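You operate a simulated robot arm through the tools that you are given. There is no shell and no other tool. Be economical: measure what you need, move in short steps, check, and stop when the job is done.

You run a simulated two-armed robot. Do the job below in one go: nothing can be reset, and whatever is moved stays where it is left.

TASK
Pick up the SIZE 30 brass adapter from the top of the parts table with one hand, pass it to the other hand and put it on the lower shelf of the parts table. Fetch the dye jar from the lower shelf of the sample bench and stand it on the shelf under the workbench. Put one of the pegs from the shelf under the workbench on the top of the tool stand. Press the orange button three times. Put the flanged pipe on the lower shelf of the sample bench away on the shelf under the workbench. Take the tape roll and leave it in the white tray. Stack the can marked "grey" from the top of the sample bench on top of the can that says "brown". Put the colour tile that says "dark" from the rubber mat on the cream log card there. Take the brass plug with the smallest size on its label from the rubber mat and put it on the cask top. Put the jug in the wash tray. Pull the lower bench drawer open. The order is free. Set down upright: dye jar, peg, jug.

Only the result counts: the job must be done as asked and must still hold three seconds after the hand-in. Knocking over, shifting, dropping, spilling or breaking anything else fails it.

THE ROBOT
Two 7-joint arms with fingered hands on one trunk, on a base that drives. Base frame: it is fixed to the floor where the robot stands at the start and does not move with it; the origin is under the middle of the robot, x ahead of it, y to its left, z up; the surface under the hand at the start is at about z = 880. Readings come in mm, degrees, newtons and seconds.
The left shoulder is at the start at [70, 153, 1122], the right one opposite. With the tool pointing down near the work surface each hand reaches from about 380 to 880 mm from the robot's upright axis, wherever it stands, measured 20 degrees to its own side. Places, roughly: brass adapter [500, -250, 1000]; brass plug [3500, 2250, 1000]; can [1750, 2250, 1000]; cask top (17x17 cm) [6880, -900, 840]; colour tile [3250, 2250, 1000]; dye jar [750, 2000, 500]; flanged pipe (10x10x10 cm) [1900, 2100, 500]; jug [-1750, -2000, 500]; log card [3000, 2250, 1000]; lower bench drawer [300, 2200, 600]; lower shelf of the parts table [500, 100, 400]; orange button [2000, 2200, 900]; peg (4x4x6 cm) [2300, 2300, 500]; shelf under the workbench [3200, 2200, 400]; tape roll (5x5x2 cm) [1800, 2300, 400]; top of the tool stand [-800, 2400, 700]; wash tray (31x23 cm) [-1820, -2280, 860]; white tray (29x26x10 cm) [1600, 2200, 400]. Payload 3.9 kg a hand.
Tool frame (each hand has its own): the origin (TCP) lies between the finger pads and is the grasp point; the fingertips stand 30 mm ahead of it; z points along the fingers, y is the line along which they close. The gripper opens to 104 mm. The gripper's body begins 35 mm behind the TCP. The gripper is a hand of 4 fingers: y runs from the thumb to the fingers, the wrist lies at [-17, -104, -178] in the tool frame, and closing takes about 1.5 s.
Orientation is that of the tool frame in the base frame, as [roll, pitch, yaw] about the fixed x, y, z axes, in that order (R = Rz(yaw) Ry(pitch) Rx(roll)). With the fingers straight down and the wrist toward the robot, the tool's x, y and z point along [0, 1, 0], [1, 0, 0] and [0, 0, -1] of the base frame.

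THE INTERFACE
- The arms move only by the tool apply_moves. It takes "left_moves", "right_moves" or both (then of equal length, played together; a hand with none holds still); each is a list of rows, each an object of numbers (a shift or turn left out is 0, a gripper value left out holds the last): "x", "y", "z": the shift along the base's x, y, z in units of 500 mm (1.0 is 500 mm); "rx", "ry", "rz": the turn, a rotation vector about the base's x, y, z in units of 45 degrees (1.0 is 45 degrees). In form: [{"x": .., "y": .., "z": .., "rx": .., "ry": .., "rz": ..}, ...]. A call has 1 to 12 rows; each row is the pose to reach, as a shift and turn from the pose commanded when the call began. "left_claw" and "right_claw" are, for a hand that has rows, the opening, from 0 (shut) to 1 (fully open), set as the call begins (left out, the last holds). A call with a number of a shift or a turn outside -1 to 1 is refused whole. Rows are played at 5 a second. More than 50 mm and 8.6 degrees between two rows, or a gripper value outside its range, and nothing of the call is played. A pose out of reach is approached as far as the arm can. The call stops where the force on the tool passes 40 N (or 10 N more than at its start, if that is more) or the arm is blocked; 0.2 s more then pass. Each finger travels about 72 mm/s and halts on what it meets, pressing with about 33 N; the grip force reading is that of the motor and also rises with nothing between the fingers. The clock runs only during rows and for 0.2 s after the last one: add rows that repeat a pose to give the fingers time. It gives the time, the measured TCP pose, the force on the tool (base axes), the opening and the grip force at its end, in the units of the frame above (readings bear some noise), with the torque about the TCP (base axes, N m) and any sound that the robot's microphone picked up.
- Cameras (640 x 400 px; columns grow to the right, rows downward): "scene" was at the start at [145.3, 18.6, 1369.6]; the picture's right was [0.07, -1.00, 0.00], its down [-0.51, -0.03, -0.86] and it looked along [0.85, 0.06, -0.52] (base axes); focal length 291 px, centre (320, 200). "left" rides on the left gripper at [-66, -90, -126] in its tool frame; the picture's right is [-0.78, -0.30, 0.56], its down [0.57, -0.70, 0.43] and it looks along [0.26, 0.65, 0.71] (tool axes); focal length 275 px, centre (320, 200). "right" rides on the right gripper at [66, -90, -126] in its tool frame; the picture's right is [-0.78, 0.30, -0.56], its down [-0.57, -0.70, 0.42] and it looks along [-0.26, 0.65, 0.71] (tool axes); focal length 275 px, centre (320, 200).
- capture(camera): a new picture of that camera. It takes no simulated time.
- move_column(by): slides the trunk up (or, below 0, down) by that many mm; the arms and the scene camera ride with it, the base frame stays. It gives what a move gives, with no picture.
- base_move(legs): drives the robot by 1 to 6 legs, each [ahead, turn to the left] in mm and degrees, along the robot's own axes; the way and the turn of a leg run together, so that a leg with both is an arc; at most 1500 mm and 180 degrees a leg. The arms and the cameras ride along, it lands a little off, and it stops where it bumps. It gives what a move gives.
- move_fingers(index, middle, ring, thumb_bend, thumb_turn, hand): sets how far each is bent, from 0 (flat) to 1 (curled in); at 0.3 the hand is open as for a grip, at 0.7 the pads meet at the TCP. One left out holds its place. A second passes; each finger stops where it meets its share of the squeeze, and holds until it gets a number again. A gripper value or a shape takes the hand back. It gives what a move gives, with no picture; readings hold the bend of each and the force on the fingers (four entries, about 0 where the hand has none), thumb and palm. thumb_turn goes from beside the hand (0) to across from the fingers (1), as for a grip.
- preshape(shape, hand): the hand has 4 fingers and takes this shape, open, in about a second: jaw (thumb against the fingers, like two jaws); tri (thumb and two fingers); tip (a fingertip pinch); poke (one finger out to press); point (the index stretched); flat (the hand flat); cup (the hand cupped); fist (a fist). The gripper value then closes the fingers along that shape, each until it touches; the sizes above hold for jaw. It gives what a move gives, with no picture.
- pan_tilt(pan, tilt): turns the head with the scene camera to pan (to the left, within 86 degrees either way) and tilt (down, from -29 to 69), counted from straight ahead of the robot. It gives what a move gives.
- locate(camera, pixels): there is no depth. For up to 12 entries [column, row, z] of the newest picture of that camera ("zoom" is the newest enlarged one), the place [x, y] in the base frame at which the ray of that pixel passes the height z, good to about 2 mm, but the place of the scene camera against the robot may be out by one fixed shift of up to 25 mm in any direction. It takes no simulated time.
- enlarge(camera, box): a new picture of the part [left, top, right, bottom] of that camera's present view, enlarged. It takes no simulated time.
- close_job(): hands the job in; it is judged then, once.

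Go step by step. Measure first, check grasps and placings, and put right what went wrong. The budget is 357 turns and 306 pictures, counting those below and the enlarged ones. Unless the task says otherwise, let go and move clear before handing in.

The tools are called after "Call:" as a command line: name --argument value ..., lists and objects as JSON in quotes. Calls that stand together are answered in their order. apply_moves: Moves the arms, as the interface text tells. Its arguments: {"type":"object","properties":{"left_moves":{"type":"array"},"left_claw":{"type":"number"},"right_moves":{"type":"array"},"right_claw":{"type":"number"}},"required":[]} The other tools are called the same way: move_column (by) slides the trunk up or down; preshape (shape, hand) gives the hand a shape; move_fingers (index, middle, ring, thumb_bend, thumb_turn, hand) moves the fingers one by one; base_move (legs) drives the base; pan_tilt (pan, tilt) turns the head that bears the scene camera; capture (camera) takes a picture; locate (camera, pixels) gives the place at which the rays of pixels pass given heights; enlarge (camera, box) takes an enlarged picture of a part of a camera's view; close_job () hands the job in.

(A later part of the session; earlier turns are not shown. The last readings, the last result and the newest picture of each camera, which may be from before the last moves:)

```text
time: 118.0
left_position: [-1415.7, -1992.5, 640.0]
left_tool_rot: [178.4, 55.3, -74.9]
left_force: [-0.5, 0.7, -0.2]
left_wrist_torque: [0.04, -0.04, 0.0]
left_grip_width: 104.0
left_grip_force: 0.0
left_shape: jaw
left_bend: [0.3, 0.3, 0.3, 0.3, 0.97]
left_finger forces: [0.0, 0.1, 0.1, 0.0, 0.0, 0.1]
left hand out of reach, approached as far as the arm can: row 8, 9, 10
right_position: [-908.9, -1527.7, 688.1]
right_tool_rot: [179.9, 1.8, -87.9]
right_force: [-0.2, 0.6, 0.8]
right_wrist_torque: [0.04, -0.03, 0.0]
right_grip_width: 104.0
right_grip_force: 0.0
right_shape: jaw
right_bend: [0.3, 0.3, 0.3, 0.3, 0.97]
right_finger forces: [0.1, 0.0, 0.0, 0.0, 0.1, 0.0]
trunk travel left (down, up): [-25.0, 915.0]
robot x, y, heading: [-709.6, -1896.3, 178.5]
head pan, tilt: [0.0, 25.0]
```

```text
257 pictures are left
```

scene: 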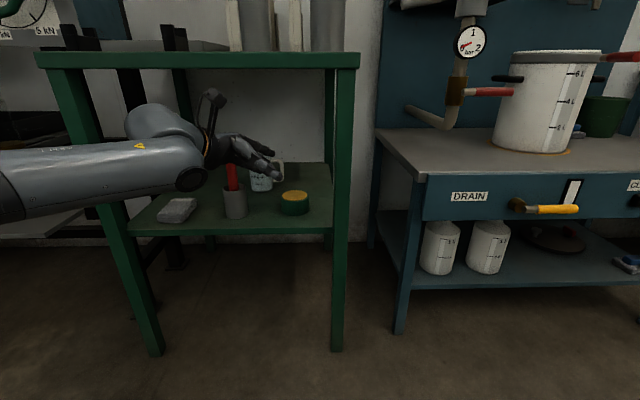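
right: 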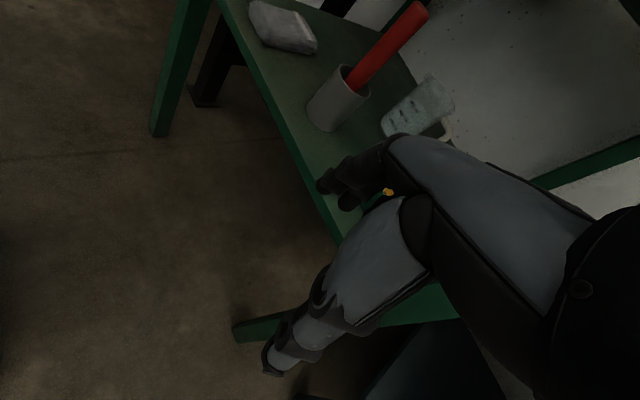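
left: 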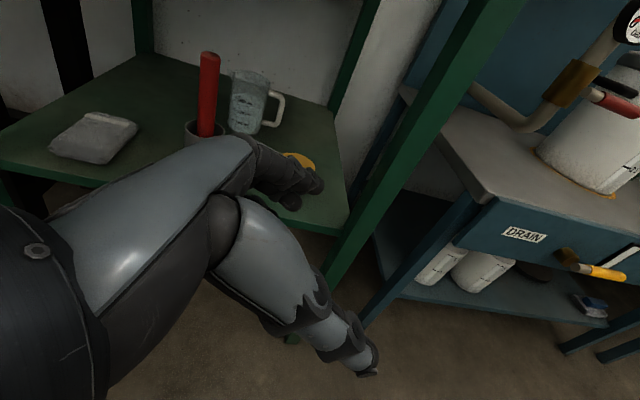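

Extended posture works to about rel (706,96). I'll approach along a 20° diagonal from the right. First pull the left hand back a little and move the right hand further back, then reposition.

Call:
apply_moves --left_moves '[{"x": 0.05}, {"x": 0.1}, {"x": 0.15}, {"x": 0.2}, {"x": 0.25}, {"x": 0.28}]' --right_moves '[{"x": 0.04}, {"x": 0.08}, {"x": 0.12}, {"x": 0.16}, {"x": 0.2}, {"x": 0.2}]'

Call:
base_move --legs '[[0, -88], [308, 0], [0, 111]]'

Call:
capture --camera "scene"

```text
time: 119.4
left_position: [-1272.8, -1990.8, 639.9]
left_tool_rot: [178.3, 55.5, -75.0]
left_force: [0.3, -0.3, -0.3]
left_wrist_torque: [0.02, 0.0, 0.01]
left_grip_width: 104.1
left_grip_force: 0.1
left_shape: jaw
left_bend: [0.3, 0.3, 0.3, 0.3, 0.97]
left_finger forces: [0.1, 0.1, 0.0, 0.1, 0.0, 0.0]
right_position: [-871.6, -1552.5, 724.4]
right_tool_rot: [179.7, 1.7, -87.7]
right_force: [-1.5, 0.0, -0.1]
right_wrist_torque: [0.01, -0.02, -0.01]
right_grip_width: 103.9
right_grip_force: 0.0
right_shape: jaw
right_bend: [0.3, 0.3, 0.3, 0.3, 0.97]
right_finger forces: [0.0, 0.0, 0.1, 0.0, 0.1, 0.1]
right hand out of reach, approached as far as the arm can: row 1, 2, 3, 4, 5, 6
trunk travel left (down, up): [-25.0, 915.0]
robot x, y, heading: [-707.1, -1901.7, 178.6]
head pan, tilt: [0.0, 25.0]
```

```text
time: 129.8
left_position: [-1190.7, -1927.1, 639.2]
left_tool_rot: [178.4, 55.6, -48.6]
left_force: [1.1, -0.5, 0.3]
left_wrist_torque: [0.0, 0.02, 0.02]
left_grip_width: 104.1
left_grip_force: 0.0
left_shape: jaw
left_bend: [0.3, 0.3, 0.3, 0.3, 0.97]
left_finger forces: [0.0, 0.0, 0.0, 0.1, 0.0, 0.0]
right_position: [-1026.1, -1354.2, 724.3]
right_tool_rot: [179.8, 1.7, -61.3]
right_force: [0.5, 0.1, 0.3]
right_wrist_torque: [0.04, -0.02, 0.01]
right_grip_width: 103.8
right_grip_force: 0.0
right_shape: jaw
right_bend: [0.3, 0.3, 0.3, 0.3, 0.97]
right_finger forces: [0.0, 0.0, 0.0, 0.0, 0.0, 0.0]
trunk travel left (down, up): [-25.0, 915.0]
robot x, y, heading: [-730.5, -1592.7, -155.0]
head pan, tilt: [0.0, 25.0]
```

```text
256 pictures are left
```

scene: 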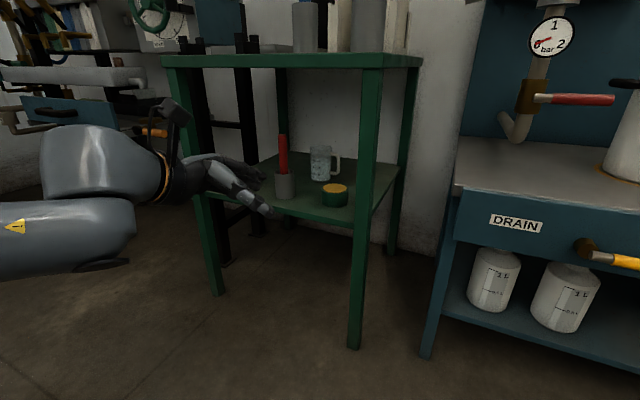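

Heading is -155°; I want -160° so the jug lies slightly left. Then I set the hand's yaw and reach.

Call:
base_move --legs '[[0, -5]]'

Call:
apply_moves --left_moves '[{"rz": -0.08}, {"rz": -0.16}, {"rz": -0.24}, {"rz": -0.32}, {"rz": -0.4}, {"rz": -0.48}, {"rz": -0.48}]'

```text
time: 130.7
left_position: [-1218.2, -1884.5, 640.3]
left_tool_rot: [178.3, 55.4, -53.7]
left_force: [0.9, 0.6, 0.4]
left_wrist_torque: [0.0, 0.02, 0.02]
left_grip_width: 104.3
left_grip_force: 0.1
left_shape: jaw
left_bend: [0.3, 0.3, 0.3, 0.3, 0.97]
left_finger forces: [0.1, 0.1, 0.0, 0.0, 0.1, 0.1]
right_position: [-1003.4, -1329.4, 723.4]
right_tool_rot: [179.8, 1.7, -66.4]
right_force: [0.2, -0.9, -0.1]
right_wrist_torque: [-0.01, -0.02, 0.0]
right_grip_width: 104.0
right_grip_force: 0.1
right_shape: jaw
right_bend: [0.3, 0.3, 0.3, 0.3, 0.97]
right_finger forces: [0.0, 0.0, 0.1, 0.0, 0.1, 0.0]
trunk travel left (down, up): [-25.0, 915.0]
robot x, y, heading: [-724.1, -1592.6, -160.4]
head pan, tilt: [0.0, 25.0]
```

```text
time: 132.3
left_position: [-1217.3, -1883.6, 639.5]
left_tool_rot: [178.4, 55.5, -75.4]
left_force: [-0.6, -0.9, -1.0]
left_wrist_torque: [0.0, 0.03, -0.02]
left_grip_width: 104.1
left_grip_force: 0.1
left_shape: jaw
left_bend: [0.3, 0.3, 0.3, 0.3, 0.97]
left_finger forces: [0.1, 0.1, 0.0, 0.0, 0.0, 0.0]
right_position: [-1003.0, -1329.3, 723.8]
right_tool_rot: [179.8, 1.7, -66.3]
right_force: [-0.2, 0.0, 0.0]
right_wrist_torque: [0.03, -0.04, -0.03]
right_grip_width: 103.8
right_grip_force: 0.1
right_shape: jaw
right_bend: [0.3, 0.3, 0.3, 0.3, 0.97]
right_finger forces: [0.0, 0.0, 0.0, 0.0, 0.1, 0.1]
trunk travel left (down, up): [-25.0, 915.0]
robot x, y, heading: [-724.8, -1594.6, -159.9]
head pan, tilt: [0.0, 25.0]
```

Call:
apply_moves --left_moves '[{"x": -0.04}, {"x": -0.08}, {"x": -0.12}, {"x": -0.16, "y": -0.012}, {"x": -0.164, "y": -0.012}]'

Call:
capture --camera "scene"

Call:
capture --camera "left"

```text
time: 133.5
left_position: [-1302.6, -1888.8, 639.8]
left_tool_rot: [178.5, 55.4, -75.1]
left_force: [0.4, 0.0, -0.2]
left_wrist_torque: [0.0, 0.0, -0.01]
left_grip_width: 104.0
left_grip_force: 0.0
left_shape: jaw
left_bend: [0.3, 0.3, 0.3, 0.3, 0.97]
left_finger forces: [0.0, 0.0, 0.0, 0.0, 0.0, 0.0]
right_position: [-1004.4, -1328.8, 723.8]
right_tool_rot: [179.7, 1.8, -66.5]
right_force: [-0.1, -0.8, 0.3]
right_wrist_torque: [0.02, -0.02, 0.01]
right_grip_width: 103.8
right_grip_force: 0.0
right_shape: jaw
right_bend: [0.3, 0.3, 0.3, 0.3, 0.97]
right_finger forces: [0.0, 0.1, 0.0, 0.1, 0.0, 0.1]
trunk travel left (down, up): [-25.0, 915.0]
robot x, y, heading: [-725.2, -1593.5, -159.9]
head pan, tilt: [0.0, 25.0]
```

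```text
255 pictures are left
```

scene: 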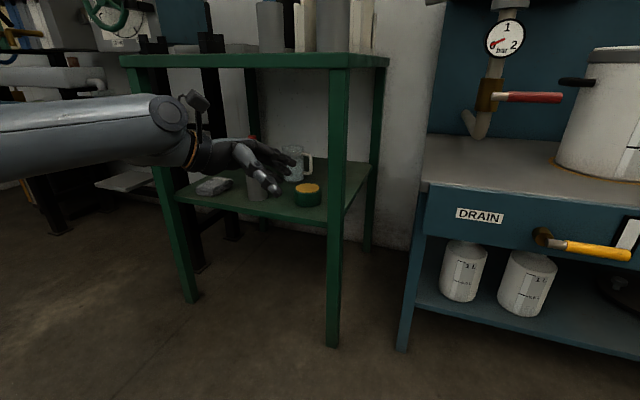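

```text
254 pictures are left
```

left: 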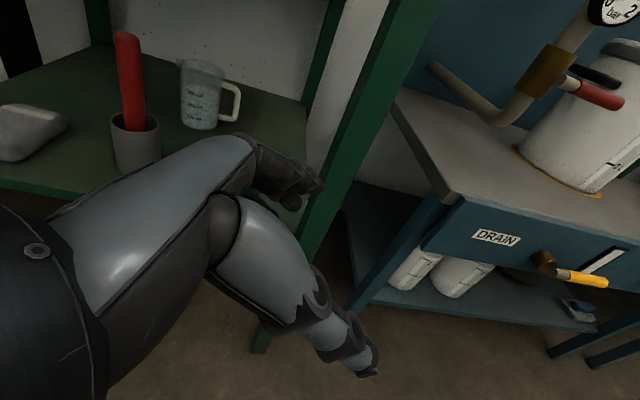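

The forearm line looks like it will pass between brush and left leg. I measure the jug from the left camera for a precise target.

Call:
locate --camera "left" --pixels '[[181, 122, 445], [217, 127, 445], [198, 130, 445], [182, 66, 565], [226, 76, 565], [203, 63, 565], [137, 172, 445], [128, 40, 620]]'

Call:
enlarge --camera "left" --box '[90, 20, 270, 180]'

```text
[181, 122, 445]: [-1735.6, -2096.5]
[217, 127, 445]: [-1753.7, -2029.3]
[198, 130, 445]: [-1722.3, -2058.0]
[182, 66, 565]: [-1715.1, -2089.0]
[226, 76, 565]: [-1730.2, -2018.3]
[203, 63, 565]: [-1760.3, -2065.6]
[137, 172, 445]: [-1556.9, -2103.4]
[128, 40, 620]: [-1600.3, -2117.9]
```

```text
2.50 times, centred on (180, 100) of left
```

zoom: 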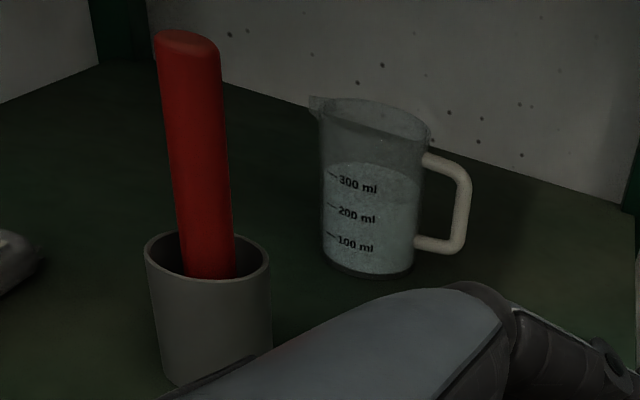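

Jug centre ≈ (-1758,-2060). I drive in 380 mm first and check.

Call:
base_move --legs '[[330, 0]]'

Call:
capture --camera "scene"

Call:
capture --camera "left"

```text
time: 135.7
left_position: [-1616.4, -1997.0, 638.6]
left_tool_rot: [178.4, 55.5, -75.5]
left_force: [-0.4, -0.4, -0.4]
left_wrist_torque: [-0.03, -0.03, -0.02]
left_grip_width: 104.0
left_grip_force: 0.1
left_shape: jaw
left_bend: [0.3, 0.3, 0.3, 0.3, 0.97]
left_finger forces: [0.0, 0.0, 0.0, 0.0, 0.1, 0.0]
right_position: [-1314.2, -1440.1, 723.8]
right_tool_rot: [179.9, 1.7, -66.7]
right_force: [0.5, -0.8, 0.5]
right_wrist_torque: [0.0, 0.02, 0.03]
right_grip_width: 104.0
right_grip_force: 0.1
right_shape: jaw
right_bend: [0.3, 0.3, 0.3, 0.3, 0.97]
right_finger forces: [0.0, 0.0, 0.0, 0.0, 0.0, 0.0]
trunk travel left (down, up): [-25.0, 915.0]
robot x, y, heading: [-1038.3, -1709.0, -160.3]
head pan, tilt: [0.0, 25.0]
```

```text
252 pictures are left
```

scene: 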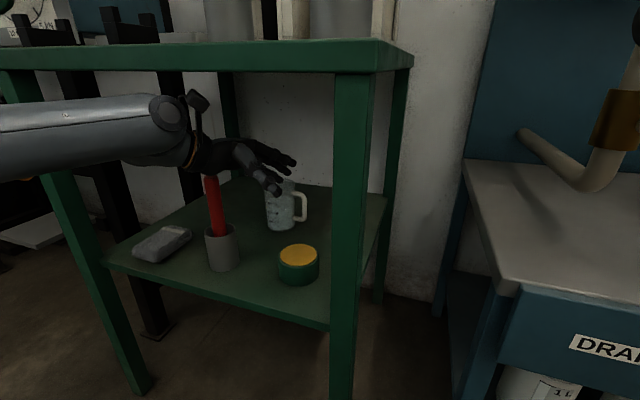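

```text
251 pictures are left
```

left: 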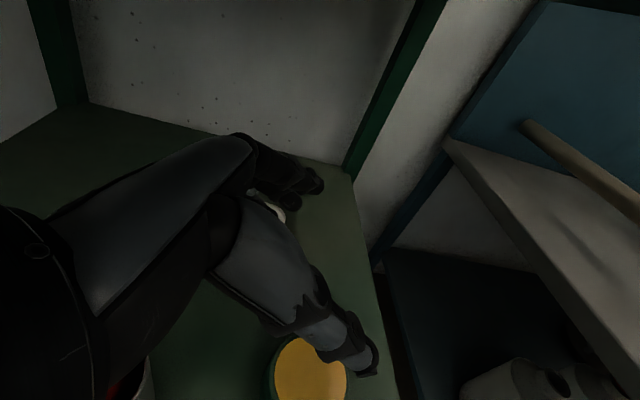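

The hand passes above the brush with margin. I drive the remaining 145 mm.

Call:
base_move --legs '[[143, 0]]'

Call:
capture --camera "scene"

Call:
capture --camera "left"

```text
time: 137.0
left_position: [-1751.2, -2044.8, 640.2]
left_tool_rot: [178.3, 55.4, -75.6]
left_force: [-0.8, 0.4, 0.1]
left_wrist_torque: [-0.03, 0.0, 0.04]
left_grip_width: 104.0
left_grip_force: 0.0
left_shape: jaw
left_bend: [0.3, 0.3, 0.3, 0.3, 0.97]
left_finger forces: [0.0, 0.0, 0.0, 0.1, 0.1, 0.1]
right_position: [-1450.2, -1487.0, 723.6]
right_tool_rot: [179.8, 1.6, -66.7]
right_force: [-0.3, 0.4, 0.6]
right_wrist_torque: [-0.05, -0.03, 0.01]
right_grip_width: 103.6
right_grip_force: 0.0
right_shape: jaw
right_bend: [0.3, 0.3, 0.3, 0.3, 0.97]
right_finger forces: [0.1, 0.0, 0.1, 0.1, 0.1, 0.0]
trunk travel left (down, up): [-25.0, 915.0]
robot x, y, heading: [-1174.1, -1754.4, -160.8]
head pan, tilt: [0.0, 25.0]
```

```text
250 pictures are left
```

scene: 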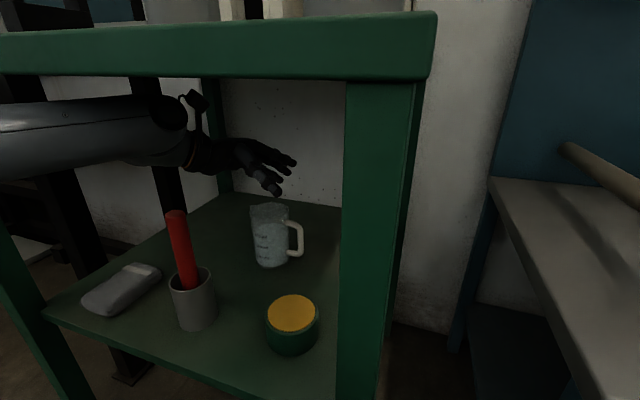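

```text
249 pictures are left
```

left: 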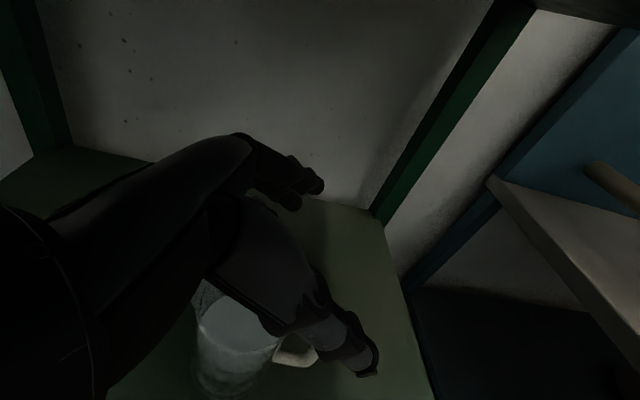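

Call:
enlarge --camera "scene" --box '[180, 120, 340, 290]'

Call:
locate --camera "scene" --pixels '[[255, 260, 445], [288, 260, 445], [272, 270, 445], [250, 209, 565], [289, 208, 565], [269, 204, 565], [269, 216, 565]]'

Call:
locate --camera "left" --pixels '[[238, 325, 530], [197, 330, 530], [278, 345, 530], [225, 398, 445], [197, 385, 445], [265, 385, 445]]'

```text
2.35 times, centred on (260, 205) of scene
```

zoom: 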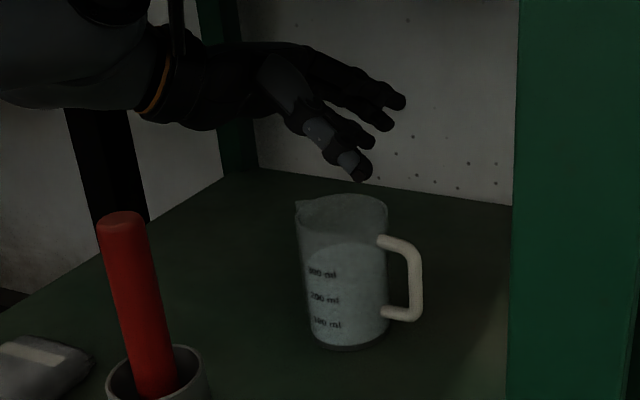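

```text
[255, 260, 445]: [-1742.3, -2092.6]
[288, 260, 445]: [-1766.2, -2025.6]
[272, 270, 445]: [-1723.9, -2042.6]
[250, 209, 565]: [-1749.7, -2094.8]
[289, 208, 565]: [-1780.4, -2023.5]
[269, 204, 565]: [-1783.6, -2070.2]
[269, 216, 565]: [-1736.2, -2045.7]
```

```text
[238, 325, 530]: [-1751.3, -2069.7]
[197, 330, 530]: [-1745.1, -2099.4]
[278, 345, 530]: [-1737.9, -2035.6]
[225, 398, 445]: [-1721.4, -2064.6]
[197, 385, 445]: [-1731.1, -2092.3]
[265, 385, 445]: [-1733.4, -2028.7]
```

Left-camera readings put the jug centre at (-1752,-2066). I shift to y -2076 and descend to z≈552 in small rows.

Call:
apply_moves --left_moves '[{"y": -0.03, "x": 0.004}, {"y": -0.062, "x": 0.004}, {"y": -0.062, "x": 0.004, "z": -0.04}, {"y": -0.062, "x": 0.004, "z": -0.08}, {"y": -0.062, "x": 0.004, "z": -0.08}]'

Call:
enlarge --camera "scene" --box '[180, 120, 340, 290]'

Call:
capture --camera "left"

```text
time: 138.2
left_position: [-1749.6, -2074.7, 600.1]
left_tool_rot: [178.5, 55.4, -75.5]
left_force: [1.1, 0.8, 0.5]
left_wrist_torque: [0.0, 0.0, 0.0]
left_grip_width: 104.1
left_grip_force: 0.0
left_shape: jaw
left_bend: [0.3, 0.3, 0.3, 0.3, 0.97]
left_finger forces: [0.0, 0.0, 0.0, 0.0, 0.0, 0.0]
right_position: [-1449.6, -1487.5, 723.9]
right_tool_rot: [179.8, 1.7, -66.8]
right_force: [-0.9, -0.6, -0.3]
right_wrist_torque: [0.01, 0.02, 0.0]
right_grip_width: 103.8
right_grip_force: 0.1
right_shape: jaw
right_bend: [0.3, 0.3, 0.3, 0.3, 0.97]
right_finger forces: [0.0, 0.1, 0.0, 0.0, 0.0, 0.1]
trunk travel left (down, up): [-25.0, 915.0]
robot x, y, heading: [-1174.9, -1755.9, -160.1]
head pan, tilt: [0.0, 25.0]
```

```text
2.35 times, centred on (260, 205) of scene
```

zoom: 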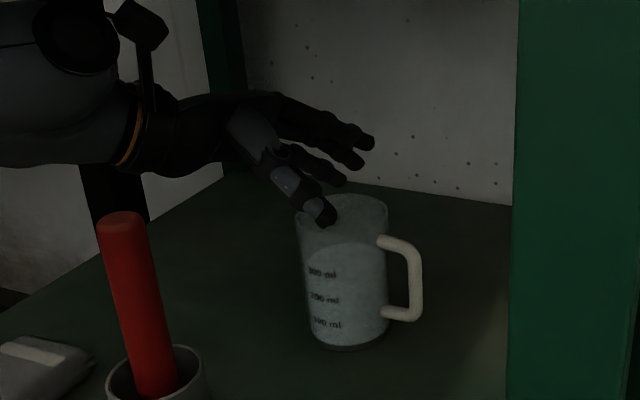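

```text
246 pictures are left
```

left: 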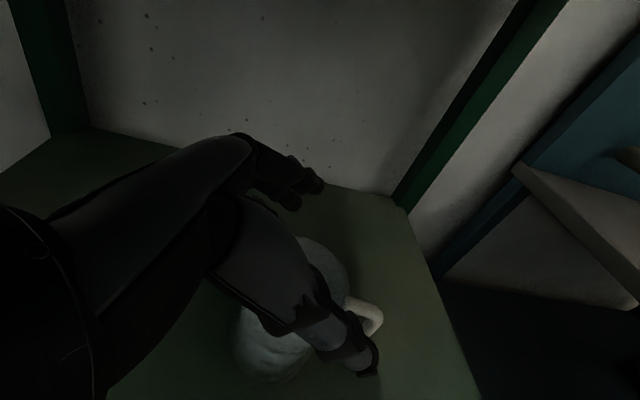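

Call:
enlarge --camera "left" --box '[200, 200, 420, 400]'

```text
2.00 times, centred on (310, 300) of left
```

zoom: 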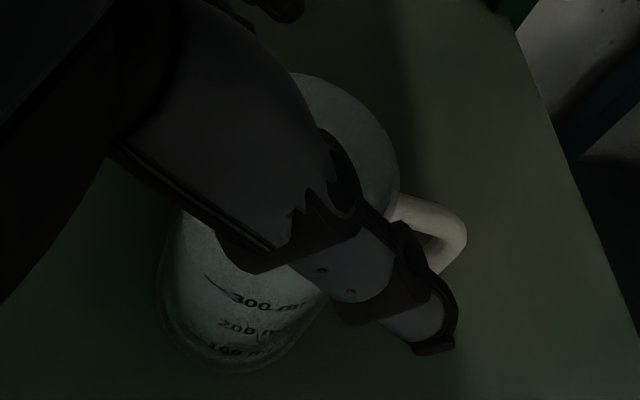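

The rim arc agrees with the prediction within a few mm. I descend the remaining 48 mm slowly.

Call:
apply_moves --left_moves '[{"z": -0.02}, {"z": -0.04}, {"z": -0.06}, {"z": -0.08}, {"z": -0.096}, {"z": -0.096}]'

Call:
enlarge --camera "scene" --box '[180, 120, 340, 290]'

```text
time: 139.6
left_position: [-1748.4, -2075.8, 551.3]
left_tool_rot: [178.5, 55.4, -75.6]
left_force: [0.3, 0.0, -0.2]
left_wrist_torque: [0.01, -0.01, -0.01]
left_grip_width: 104.0
left_grip_force: 0.1
left_shape: jaw
left_bend: [0.3, 0.3, 0.3, 0.3, 0.97]
left_finger forces: [0.1, 0.0, 0.0, 0.0, 0.1, 0.0]
right_position: [-1450.3, -1487.7, 723.7]
right_tool_rot: [179.8, 1.6, -66.9]
right_force: [0.3, -0.5, 0.0]
right_wrist_torque: [-0.01, -0.05, 0.0]
right_grip_width: 103.9
right_grip_force: 0.2
right_shape: jaw
right_bend: [0.3, 0.3, 0.3, 0.3, 0.97]
right_finger forces: [0.1, 0.0, 0.1, 0.0, 0.0, 0.0]
trunk travel left (down, up): [-25.0, 915.0]
robot x, y, heading: [-1174.9, -1753.1, -160.6]
head pan, tilt: [0.0, 25.0]
```

```text
2.35 times, centred on (260, 205) of scene
```

zoom: 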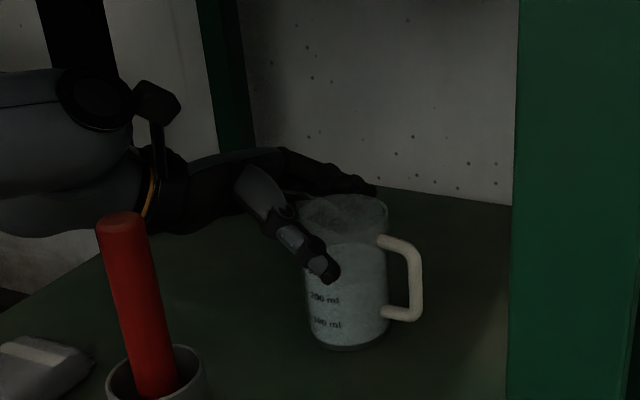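

Thumb and fingers straddle the jug, a bit left of centre. I nudge 12 mm toward it, watching force, then close.

Call:
apply_moves --left_moves '[{"y": 0.008}, {"y": 0.016}, {"y": 0.024}, {"y": 0.024}]'

Call:
apply_moves --left_moves '[{}, {}, {}, {}, {}, {}, {}, {}]' --left_claw 0

Call:
enlarge --camera "scene" --box '[180, 120, 340, 290]'

```text
time: 140.6
left_position: [-1749.3, -2064.4, 551.0]
left_tool_rot: [178.4, 55.3, -75.6]
left_force: [-0.5, -0.2, 0.6]
left_wrist_torque: [0.0, -0.01, -0.01]
left_grip_width: 104.1
left_grip_force: 0.1
left_shape: jaw
left_bend: [0.3, 0.3, 0.3, 0.3, 0.97]
left_finger forces: [0.0, 0.0, 0.0, 0.0, 0.1, 0.1]
right_position: [-1450.4, -1486.7, 723.9]
right_tool_rot: [179.8, 1.6, -66.8]
right_force: [0.5, -0.6, -0.2]
right_wrist_torque: [0.04, 0.0, 0.02]
right_grip_width: 103.8
right_grip_force: 0.1
right_shape: jaw
right_bend: [0.3, 0.3, 0.3, 0.3, 0.97]
right_finger forces: [0.1, 0.0, 0.1, 0.0, 0.0, 0.0]
trunk travel left (down, up): [-25.0, 915.0]
robot x, y, heading: [-1172.7, -1754.1, -160.4]
head pan, tilt: [0.0, 25.0]
```

```text
time: 142.4
left_position: [-1747.9, -2062.8, 552.4]
left_tool_rot: [178.4, 55.4, -75.7]
left_force: [0.5, 0.2, 0.8]
left_wrist_torque: [-0.04, -0.03, -0.02]
left_grip_width: 68.2
left_grip_force: 33.0
left_shape: jaw
left_bend: [0.35, 0.38, 0.34, 0.65, 0.98]
left_finger forces: [15.2, 12.1, 4.1, 0.0, 29.7, 0.1]
right_position: [-1449.5, -1487.3, 723.6]
right_tool_rot: [179.9, 1.7, -66.7]
right_force: [-0.6, -0.3, 0.2]
right_wrist_torque: [-0.01, 0.01, 0.01]
right_grip_width: 103.9
right_grip_force: 0.0
right_shape: jaw
right_bend: [0.3, 0.3, 0.3, 0.3, 0.97]
right_finger forces: [0.0, 0.0, 0.0, 0.1, 0.0, 0.0]
trunk travel left (down, up): [-25.0, 915.0]
robot x, y, heading: [-1172.5, -1757.5, -160.6]
head pan, tilt: [0.0, 25.0]
```

```text
2.35 times, centred on (260, 205) of scene
```

zoom: 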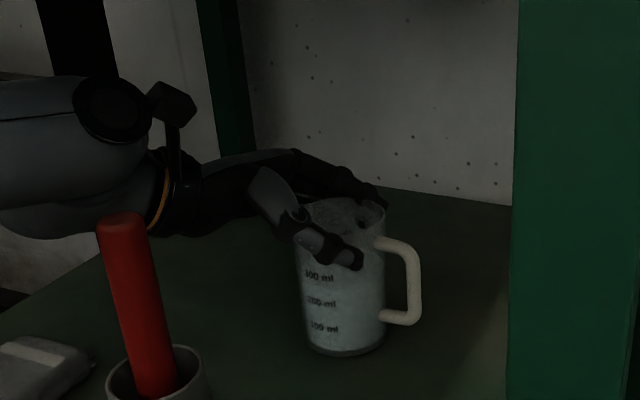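

All three fingers and thumb press on the jug. I lift 75 mm gently.

Call:
apply_moves --left_moves '[{"z": 0.02}, {"z": 0.04}, {"z": 0.06}, {"z": 0.08}, {"z": 0.1}, {"z": 0.12}, {"z": 0.14}, {"z": 0.15}, {"z": 0.15}]'

Call:
capture --camera "scene"

```text
time: 144.4
left_position: [-1750.5, -2064.4, 627.0]
left_tool_rot: [178.3, 55.3, -75.6]
left_force: [-0.3, 0.1, -1.5]
left_wrist_torque: [-0.01, 0.02, 0.02]
left_grip_width: 68.5
left_grip_force: 33.0
left_shape: jaw
left_bend: [0.35, 0.38, 0.34, 0.65, 0.98]
left_finger forces: [15.0, 12.3, 4.4, 0.0, 29.5, 0.2]
right_position: [-1450.5, -1487.2, 723.7]
right_tool_rot: [179.8, 1.6, -66.8]
right_force: [-0.4, 0.1, 0.3]
right_wrist_torque: [0.01, -0.04, 0.03]
right_grip_width: 103.7
right_grip_force: 0.1
right_shape: jaw
right_bend: [0.3, 0.3, 0.3, 0.3, 0.97]
right_finger forces: [0.1, 0.0, 0.1, 0.0, 0.1, 0.1]
trunk travel left (down, up): [-25.0, 915.0]
robot x, y, heading: [-1175.8, -1756.3, -160.5]
head pan, tilt: [0.0, 25.0]
```

```text
242 pictures are left
```

scene: 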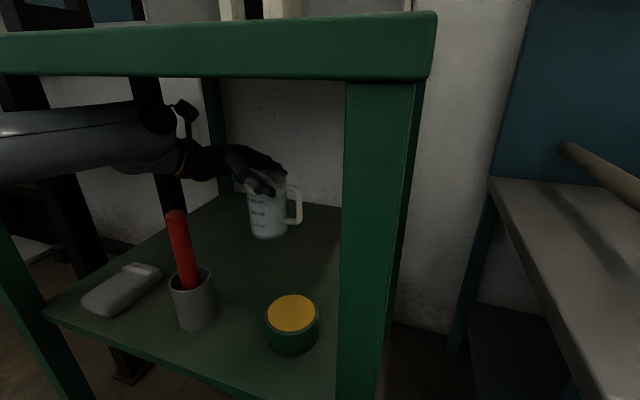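

Jug lifted upright. I raise to the same height as on entry (640) and reverse out along the same line.

Call:
apply_moves --left_moves '[{"z": 0.014}, {"z": 0.026}, {"z": 0.026}]'

Call:
base_move --legs '[[-480, 0]]'

Call:
capture --camera "scene"

```text
time: 145.2
left_position: [-1749.6, -2064.8, 639.1]
left_tool_rot: [178.4, 55.4, -75.7]
left_force: [0.5, 0.3, -1.5]
left_wrist_torque: [0.0, 0.01, 0.01]
left_grip_width: 68.7
left_grip_force: 32.9
left_shape: jaw
left_bend: [0.35, 0.38, 0.34, 0.65, 0.98]
left_finger forces: [14.9, 12.2, 4.4, 0.1, 29.4, 0.0]
right_position: [-1449.7, -1487.4, 725.3]
right_tool_rot: [179.8, 1.7, -66.9]
right_force: [0.3, 0.0, -0.5]
right_wrist_torque: [-0.01, 0.01, 0.01]
right_grip_width: 104.0
right_grip_force: 0.0
right_shape: jaw
right_bend: [0.3, 0.3, 0.3, 0.3, 0.97]
right_finger forces: [0.0, 0.0, 0.0, 0.0, 0.0, 0.0]
trunk travel left (down, up): [-25.0, 915.0]
robot x, y, heading: [-1175.2, -1756.4, -160.7]
head pan, tilt: [0.0, 25.0]
```

```text
time: 148.1
left_position: [-1290.6, -1900.1, 639.4]
left_tool_rot: [178.5, 55.3, -75.8]
left_force: [-0.4, 0.1, -1.3]
left_wrist_torque: [-0.01, 0.0, -0.03]
left_grip_width: 68.2
left_grip_force: 33.1
left_shape: jaw
left_bend: [0.35, 0.38, 0.34, 0.65, 0.98]
left_finger forces: [15.1, 12.3, 4.4, 0.0, 29.3, 0.0]
right_position: [-991.3, -1325.9, 724.2]
right_tool_rot: [179.8, 1.6, -66.9]
right_force: [0.8, 0.2, 0.4]
right_wrist_torque: [0.03, 0.02, 0.02]
right_grip_width: 104.0
right_grip_force: 0.0
right_shape: jaw
right_bend: [0.3, 0.3, 0.3, 0.3, 0.97]
right_finger forces: [0.0, 0.1, 0.1, 0.0, 0.1, 0.0]
trunk travel left (down, up): [-25.0, 915.0]
robot x, y, heading: [-715.6, -1590.2, -160.6]
head pan, tilt: [0.0, 25.0]
```

```text
241 pictures are left
```

scene: 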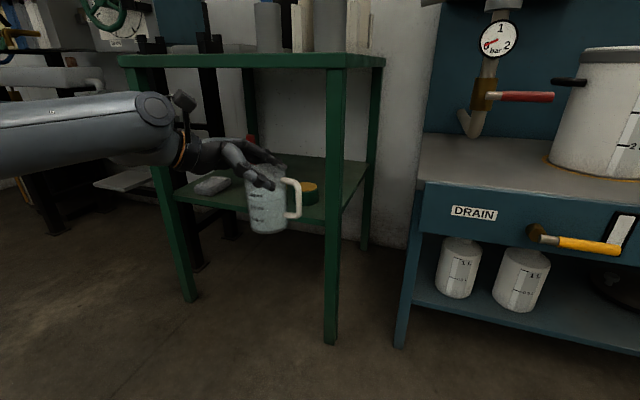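

Jug is out. I raise the trunk and look at the stand's top.

Call:
move_column --by 400

Call:
move_column --by 150

Call:
pan_tilt --pan 25 --tilt 30

Call:
capture --camera "scene"

```text
time: 151.9
left_position: [-1291.1, -1901.1, 1039.9]
left_tool_rot: [178.5, 55.4, -75.7]
left_force: [0.3, 0.4, -1.3]
left_wrist_torque: [-0.03, 0.0, 0.02]
left_grip_width: 68.7
left_grip_force: 33.2
left_shape: jaw
left_bend: [0.35, 0.38, 0.34, 0.65, 0.98]
left_finger forces: [15.0, 12.4, 4.3, 0.0, 29.4, 0.0]
right_position: [-989.7, -1325.9, 1123.6]
right_tool_rot: [179.8, 1.7, -67.0]
right_force: [-0.2, 0.0, 0.3]
right_wrist_torque: [0.01, 0.04, -0.01]
right_grip_width: 103.7
right_grip_force: 0.0
right_shape: jaw
right_bend: [0.3, 0.3, 0.3, 0.3, 0.97]
right_finger forces: [0.1, 0.1, 0.0, 0.0, 0.1, 0.0]
trunk travel left (down, up): [-425.0, 515.0]
robot x, y, heading: [-716.8, -1593.6, -161.0]
head pan, tilt: [0.0, 25.0]
```

```text
time: 153.7
left_position: [-1292.4, -1900.2, 1187.9]
left_tool_rot: [178.4, 55.4, -75.9]
left_force: [-0.6, 0.2, -1.4]
left_wrist_torque: [0.0, 0.01, 0.01]
left_grip_width: 68.3
left_grip_force: 33.3
left_shape: jaw
left_bend: [0.35, 0.38, 0.34, 0.65, 0.98]
left_finger forces: [15.1, 12.3, 4.4, 0.0, 29.4, 0.1]
right_position: [-991.6, -1325.6, 1274.0]
right_tool_rot: [179.8, 1.7, -66.9]
right_force: [0.1, -0.1, -0.1]
right_wrist_torque: [-0.06, -0.01, -0.01]
right_grip_width: 103.8
right_grip_force: 0.0
right_shape: jaw
right_bend: [0.3, 0.3, 0.3, 0.3, 0.97]
right_finger forces: [0.0, 0.0, 0.0, 0.0, 0.1, 0.1]
trunk travel left (down, up): [-575.0, 365.0]
robot x, y, heading: [-717.1, -1590.0, -160.8]
head pan, tilt: [0.0, 25.0]
```

```text
time: 154.6
left_position: [-1291.4, -1900.9, 1189.9]
left_tool_rot: [178.4, 55.5, -75.9]
left_force: [0.4, 0.5, -0.7]
left_wrist_torque: [-0.02, 0.02, 0.01]
left_grip_width: 68.6
left_grip_force: 33.0
left_shape: jaw
left_bend: [0.35, 0.38, 0.34, 0.65, 0.98]
left_finger forces: [14.9, 12.3, 4.4, 0.0, 29.5, 0.0]
right_position: [-990.5, -1324.9, 1274.0]
right_tool_rot: [179.8, 1.6, -66.9]
right_force: [-0.3, -0.7, 0.2]
right_wrist_torque: [0.0, -0.02, 0.01]
right_grip_width: 103.6
right_grip_force: 0.1
right_shape: jaw
right_bend: [0.3, 0.3, 0.3, 0.3, 0.97]
right_finger forces: [0.0, 0.0, 0.1, 0.0, 0.0, 0.0]
trunk travel left (down, up): [-575.0, 365.0]
robot x, y, heading: [-717.3, -1594.9, -160.1]
head pan, tilt: [25.0, 30.0]
```

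```text
240 pictures are left
```

scene: 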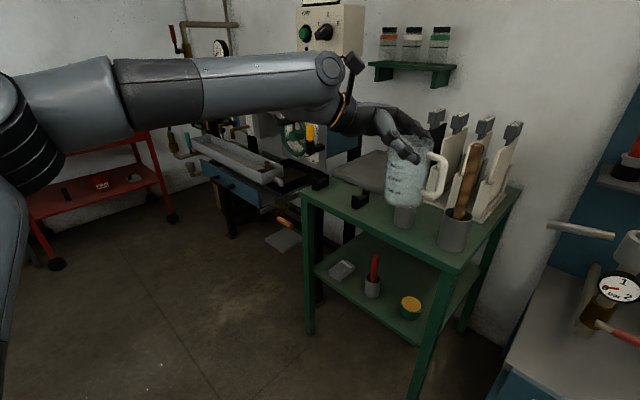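

The stand top has tall items; I'll approach along a -160° line further left. First reposition.

Call:
base_move --legs '[[0, 39], [297, 0], [0, -39]]'

Call:
pan_tilt --pan 5 --tilt 30

Call:
capture --camera "scene"

```text
time: 160.2
left_position: [-1444.6, -2148.4, 1189.2]
left_tool_rot: [178.4, 55.4, -76.1]
left_force: [-0.7, 1.5, -1.8]
left_wrist_torque: [-0.02, 0.01, -0.01]
left_grip_width: 67.7
left_grip_force: 32.6
left_shape: jaw
left_bend: [0.35, 0.38, 0.35, 0.66, 0.98]
left_finger forces: [14.7, 12.2, 4.1, 0.0, 28.7, 0.1]
right_position: [-1143.6, -1573.6, 1273.1]
right_tool_rot: [179.9, 1.6, -67.1]
right_force: [-1.2, -0.2, 0.1]
right_wrist_torque: [0.0, 0.0, -0.01]
right_grip_width: 104.0
right_grip_force: 0.1
right_shape: jaw
right_bend: [0.3, 0.3, 0.3, 0.3, 0.97]
right_finger forces: [0.0, 0.1, 0.1, 0.0, 0.0, 0.0]
trunk travel left (down, up): [-575.0, 365.0]
robot x, y, heading: [-868.6, -1840.7, -160.8]
head pan, tilt: [25.0, 30.0]
```

```text
time: 161.1
left_position: [-1445.9, -2146.7, 1189.5]
left_tool_rot: [178.4, 55.4, -76.0]
left_force: [0.0, 0.3, -1.7]
left_wrist_torque: [0.04, -0.01, -0.04]
left_grip_width: 68.1
left_grip_force: 32.7
left_shape: jaw
left_bend: [0.35, 0.38, 0.35, 0.66, 0.98]
left_finger forces: [14.8, 12.2, 4.2, 0.0, 28.7, 0.0]
right_position: [-1142.8, -1572.8, 1274.9]
right_tool_rot: [179.9, 1.8, -67.1]
right_force: [0.1, 0.2, -0.1]
right_wrist_torque: [0.03, -0.03, 0.0]
right_grip_width: 104.1
right_grip_force: 0.1
right_shape: jaw
right_bend: [0.3, 0.3, 0.3, 0.3, 0.97]
right_finger forces: [0.1, 0.0, 0.0, 0.0, 0.0, 0.0]
trunk travel left (down, up): [-575.0, 365.0]
robot x, y, heading: [-868.2, -1840.5, -160.8]
head pan, tilt: [5.0, 30.0]
```

```text
239 pictures are left
```

scene: 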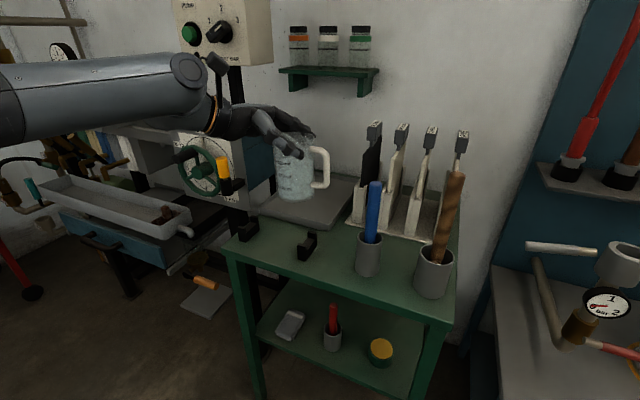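

The wash tray lies behind the jug, corners near (262,207), (325,227), (357,181). I locate it.

Call:
enlarge --camera "scene" --box '[220, 110, 400, 280]'

Call:
locate --camera "scene" --pixels '[[325, 227, 870], [357, 181, 870], [262, 207, 870], [367, 270, 860], [308, 255, 860], [226, 250, 860]]'

```text
2.35 times, centred on (310, 195) of scene
```

zoom: 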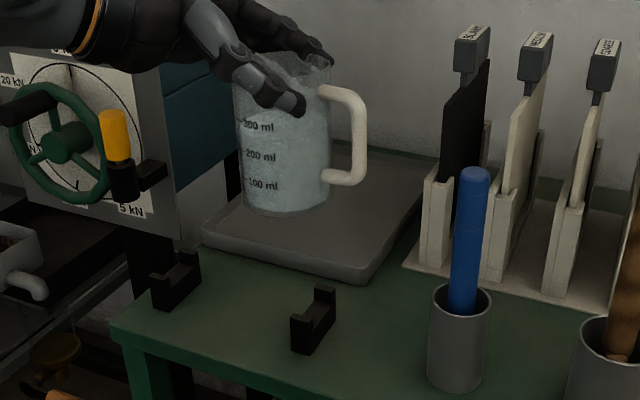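

```text
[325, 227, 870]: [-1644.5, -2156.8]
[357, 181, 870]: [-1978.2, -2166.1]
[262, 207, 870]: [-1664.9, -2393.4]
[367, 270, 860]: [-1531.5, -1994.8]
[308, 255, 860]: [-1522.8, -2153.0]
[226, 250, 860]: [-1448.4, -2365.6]
```

The machine's yellow knob is near (-1568,-2458,1030), close to where the forearm would pass. I turn the hand (and jug) 30° so the wrist comes more from the front.

Call:
apply_moves --left_moves '[{"rz": 0.1}, {"rz": 0.2}, {"rz": 0.3}, {"rz": 0.4}, {"rz": 0.5}, {"rz": 0.6}, {"rz": 0.667}, {"rz": 0.667}]'

Call:
base_move --legs '[[250, 0]]'

Call:
capture --camera "scene"

Call:
capture --camera "left"

```text
time: 162.9
left_position: [-1446.0, -2148.1, 1188.8]
left_tool_rot: [178.4, 55.5, -45.9]
left_force: [0.8, 0.1, -0.7]
left_wrist_torque: [0.0, -0.04, 0.01]
left_grip_width: 67.8
left_grip_force: 32.7
left_shape: jaw
left_bend: [0.35, 0.38, 0.35, 0.66, 0.98]
left_finger forces: [14.7, 12.2, 4.2, 0.0, 28.4, 0.0]
right_position: [-1144.0, -1572.4, 1274.8]
right_tool_rot: [180.0, 1.7, -67.1]
right_force: [0.2, -0.2, 0.8]
right_wrist_torque: [0.0, -0.01, 0.0]
right_grip_width: 103.7
right_grip_force: 0.2
right_shape: jaw
right_bend: [0.3, 0.3, 0.3, 0.3, 0.97]
right_finger forces: [0.0, 0.1, 0.0, 0.0, 0.0, 0.0]
trunk travel left (down, up): [-575.0, 365.0]
robot x, y, heading: [-870.7, -1842.8, -160.9]
head pan, tilt: [5.0, 30.0]
```

```text
time: 164.7
left_position: [-1680.5, -2229.9, 1189.8]
left_tool_rot: [178.5, 55.4, -45.9]
left_force: [0.3, 0.0, -1.8]
left_wrist_torque: [-0.01, 0.0, 0.0]
left_grip_width: 67.6
left_grip_force: 32.9
left_shape: jaw
left_bend: [0.35, 0.38, 0.35, 0.66, 0.98]
left_finger forces: [14.8, 12.2, 4.2, 0.0, 28.4, 0.0]
right_position: [-1378.2, -1654.4, 1274.9]
right_tool_rot: [179.8, 1.7, -67.2]
right_force: [0.0, -0.7, -0.2]
right_wrist_torque: [-0.01, -0.03, -0.02]
right_grip_width: 104.1
right_grip_force: 0.1
right_shape: jaw
right_bend: [0.3, 0.3, 0.3, 0.3, 0.97]
right_finger forces: [0.0, 0.0, 0.0, 0.1, 0.0, 0.1]
trunk travel left (down, up): [-575.0, 365.0]
robot x, y, heading: [-1103.2, -1922.3, -161.0]
head pan, tilt: [5.0, 30.0]
```

```text
237 pictures are left
```

scene: 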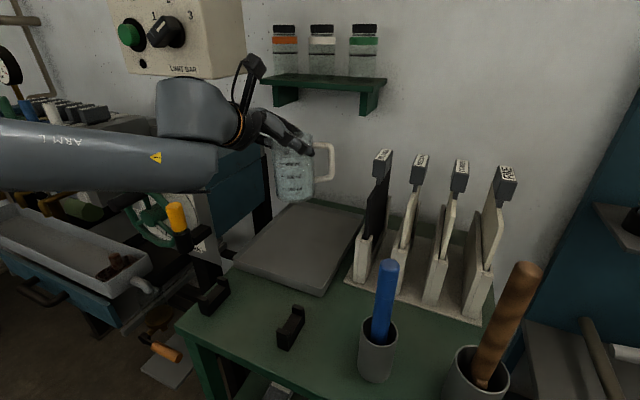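

```text
236 pictures are left
```

left: 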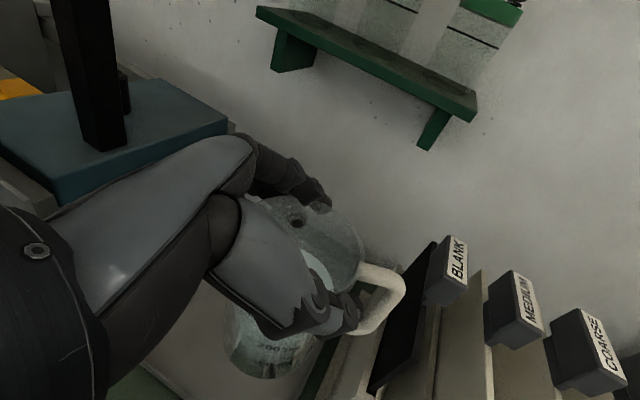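

The elbow is folded over the machine. I reach the rest of the way with the arm instead of driving, which should straighten it.

Call:
apply_moves --left_moves '[{"x": -0.04, "y": -0.013}, {"x": -0.08, "y": -0.026}, {"x": -0.12, "y": -0.04}, {"x": -0.16, "y": -0.053}, {"x": -0.2, "y": -0.066}, {"x": -0.24, "y": -0.08}, {"x": -0.24, "y": -0.08}]'

Call:
capture --camera "scene"

```text
time: 166.3
left_position: [-1733.1, -2253.1, 1189.3]
left_tool_rot: [178.5, 55.3, -45.8]
left_force: [0.0, 0.2, -1.8]
left_wrist_torque: [0.01, 0.01, -0.03]
left_grip_width: 67.8
left_grip_force: 32.8
left_shape: jaw
left_bend: [0.35, 0.38, 0.35, 0.66, 0.98]
left_finger forces: [14.7, 12.2, 4.2, 0.0, 28.5, 0.1]
left hand out of reach, approached as far as the arm can: row 3, 4, 5, 6, 7
right_position: [-1379.2, -1655.5, 1274.7]
right_tool_rot: [179.8, 1.6, -67.2]
right_force: [0.3, 0.1, 0.5]
right_wrist_torque: [-0.01, -0.03, -0.02]
right_grip_width: 103.9
right_grip_force: 0.0
right_shape: jaw
right_bend: [0.3, 0.3, 0.3, 0.3, 0.97]
right_finger forces: [0.0, 0.0, 0.0, 0.0, 0.0, 0.0]
trunk travel left (down, up): [-575.0, 365.0]
robot x, y, heading: [-1104.9, -1922.2, -161.1]
head pan, tilt: [5.0, 30.0]
```

```text
235 pictures are left
```

scene: 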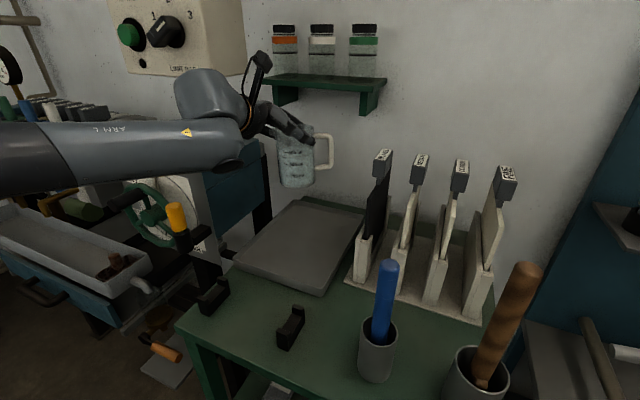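

The forearm now runs straight back at y≈-2290, well clear of the knob. I drive 40 mm more and lower toward the tray.

Call:
base_move --legs '[[40, 0]]'

Call:
apply_moves --left_moves '[{"z": -0.04}, {"z": -0.08}, {"z": -0.12}, {"z": -0.16}, {"z": -0.2}, {"z": -0.24}, {"z": -0.28}, {"z": -0.32}, {"z": -0.34}, {"z": -0.34}]'

Call:
capture --camera "scene"

```text
time: 167.2
left_position: [-1766.2, -2262.3, 1193.1]
left_tool_rot: [178.1, 55.5, -46.4]
left_force: [-0.1, -0.5, -1.0]
left_wrist_torque: [-0.03, -0.03, 0.04]
left_grip_width: 67.4
left_grip_force: 32.9
left_shape: jaw
left_bend: [0.35, 0.38, 0.35, 0.66, 0.98]
left_finger forces: [14.7, 12.2, 4.2, 0.0, 28.5, 0.0]
right_position: [-1413.8, -1664.6, 1273.7]
right_tool_rot: [179.5, 1.7, -67.2]
right_force: [-0.4, 0.7, -0.2]
right_wrist_torque: [-0.03, 0.01, 0.0]
right_grip_width: 103.6
right_grip_force: 0.0
right_shape: jaw
right_bend: [0.3, 0.3, 0.3, 0.3, 0.97]
right_finger forces: [0.0, 0.1, 0.0, 0.1, 0.1, 0.0]
trunk travel left (down, up): [-575.0, 365.0]
robot x, y, heading: [-1139.1, -1936.8, -160.7]
head pan, tilt: [5.0, 30.0]
```

```text
time: 169.4
left_position: [-1749.9, -2269.1, 1069.9]
left_tool_rot: [178.4, 55.6, -46.0]
left_force: [0.3, 0.2, -2.2]
left_wrist_torque: [-0.01, -0.03, 0.03]
left_grip_width: 67.5
left_grip_force: 32.8
left_shape: jaw
left_bend: [0.35, 0.38, 0.35, 0.66, 0.98]
left_finger forces: [14.7, 12.2, 4.1, 0.1, 28.4, 0.0]
left hand out of reach, approached as far as the arm can: row 2, 3, 4, 5, 6, 7, 8, 9, 10
right_position: [-1416.2, -1666.9, 1274.6]
right_tool_rot: [179.8, 1.7, -67.2]
right_force: [0.0, -0.5, 0.0]
right_wrist_torque: [0.0, 0.0, 0.0]
right_grip_width: 103.8
right_grip_force: 0.1
right_shape: jaw
right_bend: [0.3, 0.3, 0.3, 0.3, 0.97]
right_finger forces: [0.0, 0.0, 0.0, 0.1, 0.0, 0.0]
trunk travel left (down, up): [-575.0, 365.0]
robot x, y, heading: [-1140.7, -1938.0, -160.9]
head pan, tilt: [5.0, 30.0]
```

```text
234 pictures are left
```

scene: 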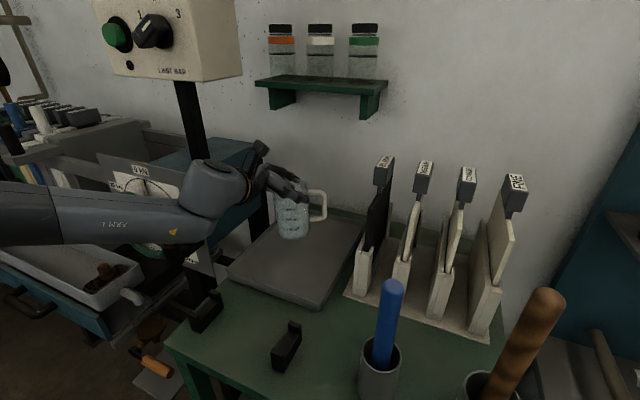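

The arm is at its limit, so I use the trunk to lower the jug: 60 mm first.

Call:
move_column --by -60

Call:
enlarge --camera "scene" --box '[180, 120, 380, 300]'

```text
time: 170.4
left_position: [-1749.9, -2268.9, 1010.7]
left_tool_rot: [178.2, 55.4, -46.1]
left_force: [0.0, -1.0, -1.0]
left_wrist_torque: [0.0, -0.04, -0.02]
left_grip_width: 67.8
left_grip_force: 32.5
left_shape: jaw
left_bend: [0.35, 0.38, 0.35, 0.66, 0.98]
left_finger forces: [14.7, 12.2, 4.2, 0.0, 28.4, 0.0]
right_position: [-1414.6, -1667.7, 1214.5]
right_tool_rot: [179.8, 1.7, -67.2]
right_force: [0.4, 0.0, 0.3]
right_wrist_torque: [0.01, 0.0, -0.01]
right_grip_width: 103.9
right_grip_force: 0.1
right_shape: jaw
right_bend: [0.3, 0.3, 0.3, 0.3, 0.97]
right_finger forces: [0.0, 0.0, 0.1, 0.0, 0.0, 0.0]
trunk travel left (down, up): [-515.0, 425.0]
robot x, y, heading: [-1141.3, -1934.7, -161.3]
head pan, tilt: [5.0, 30.0]
```

```text
2.22 times, centred on (280, 210) of scene
```

zoom: 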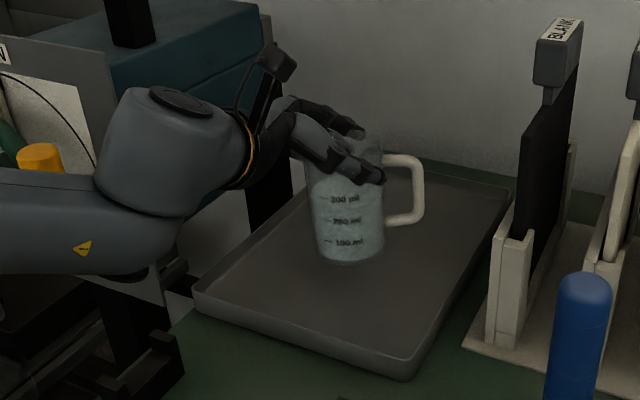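

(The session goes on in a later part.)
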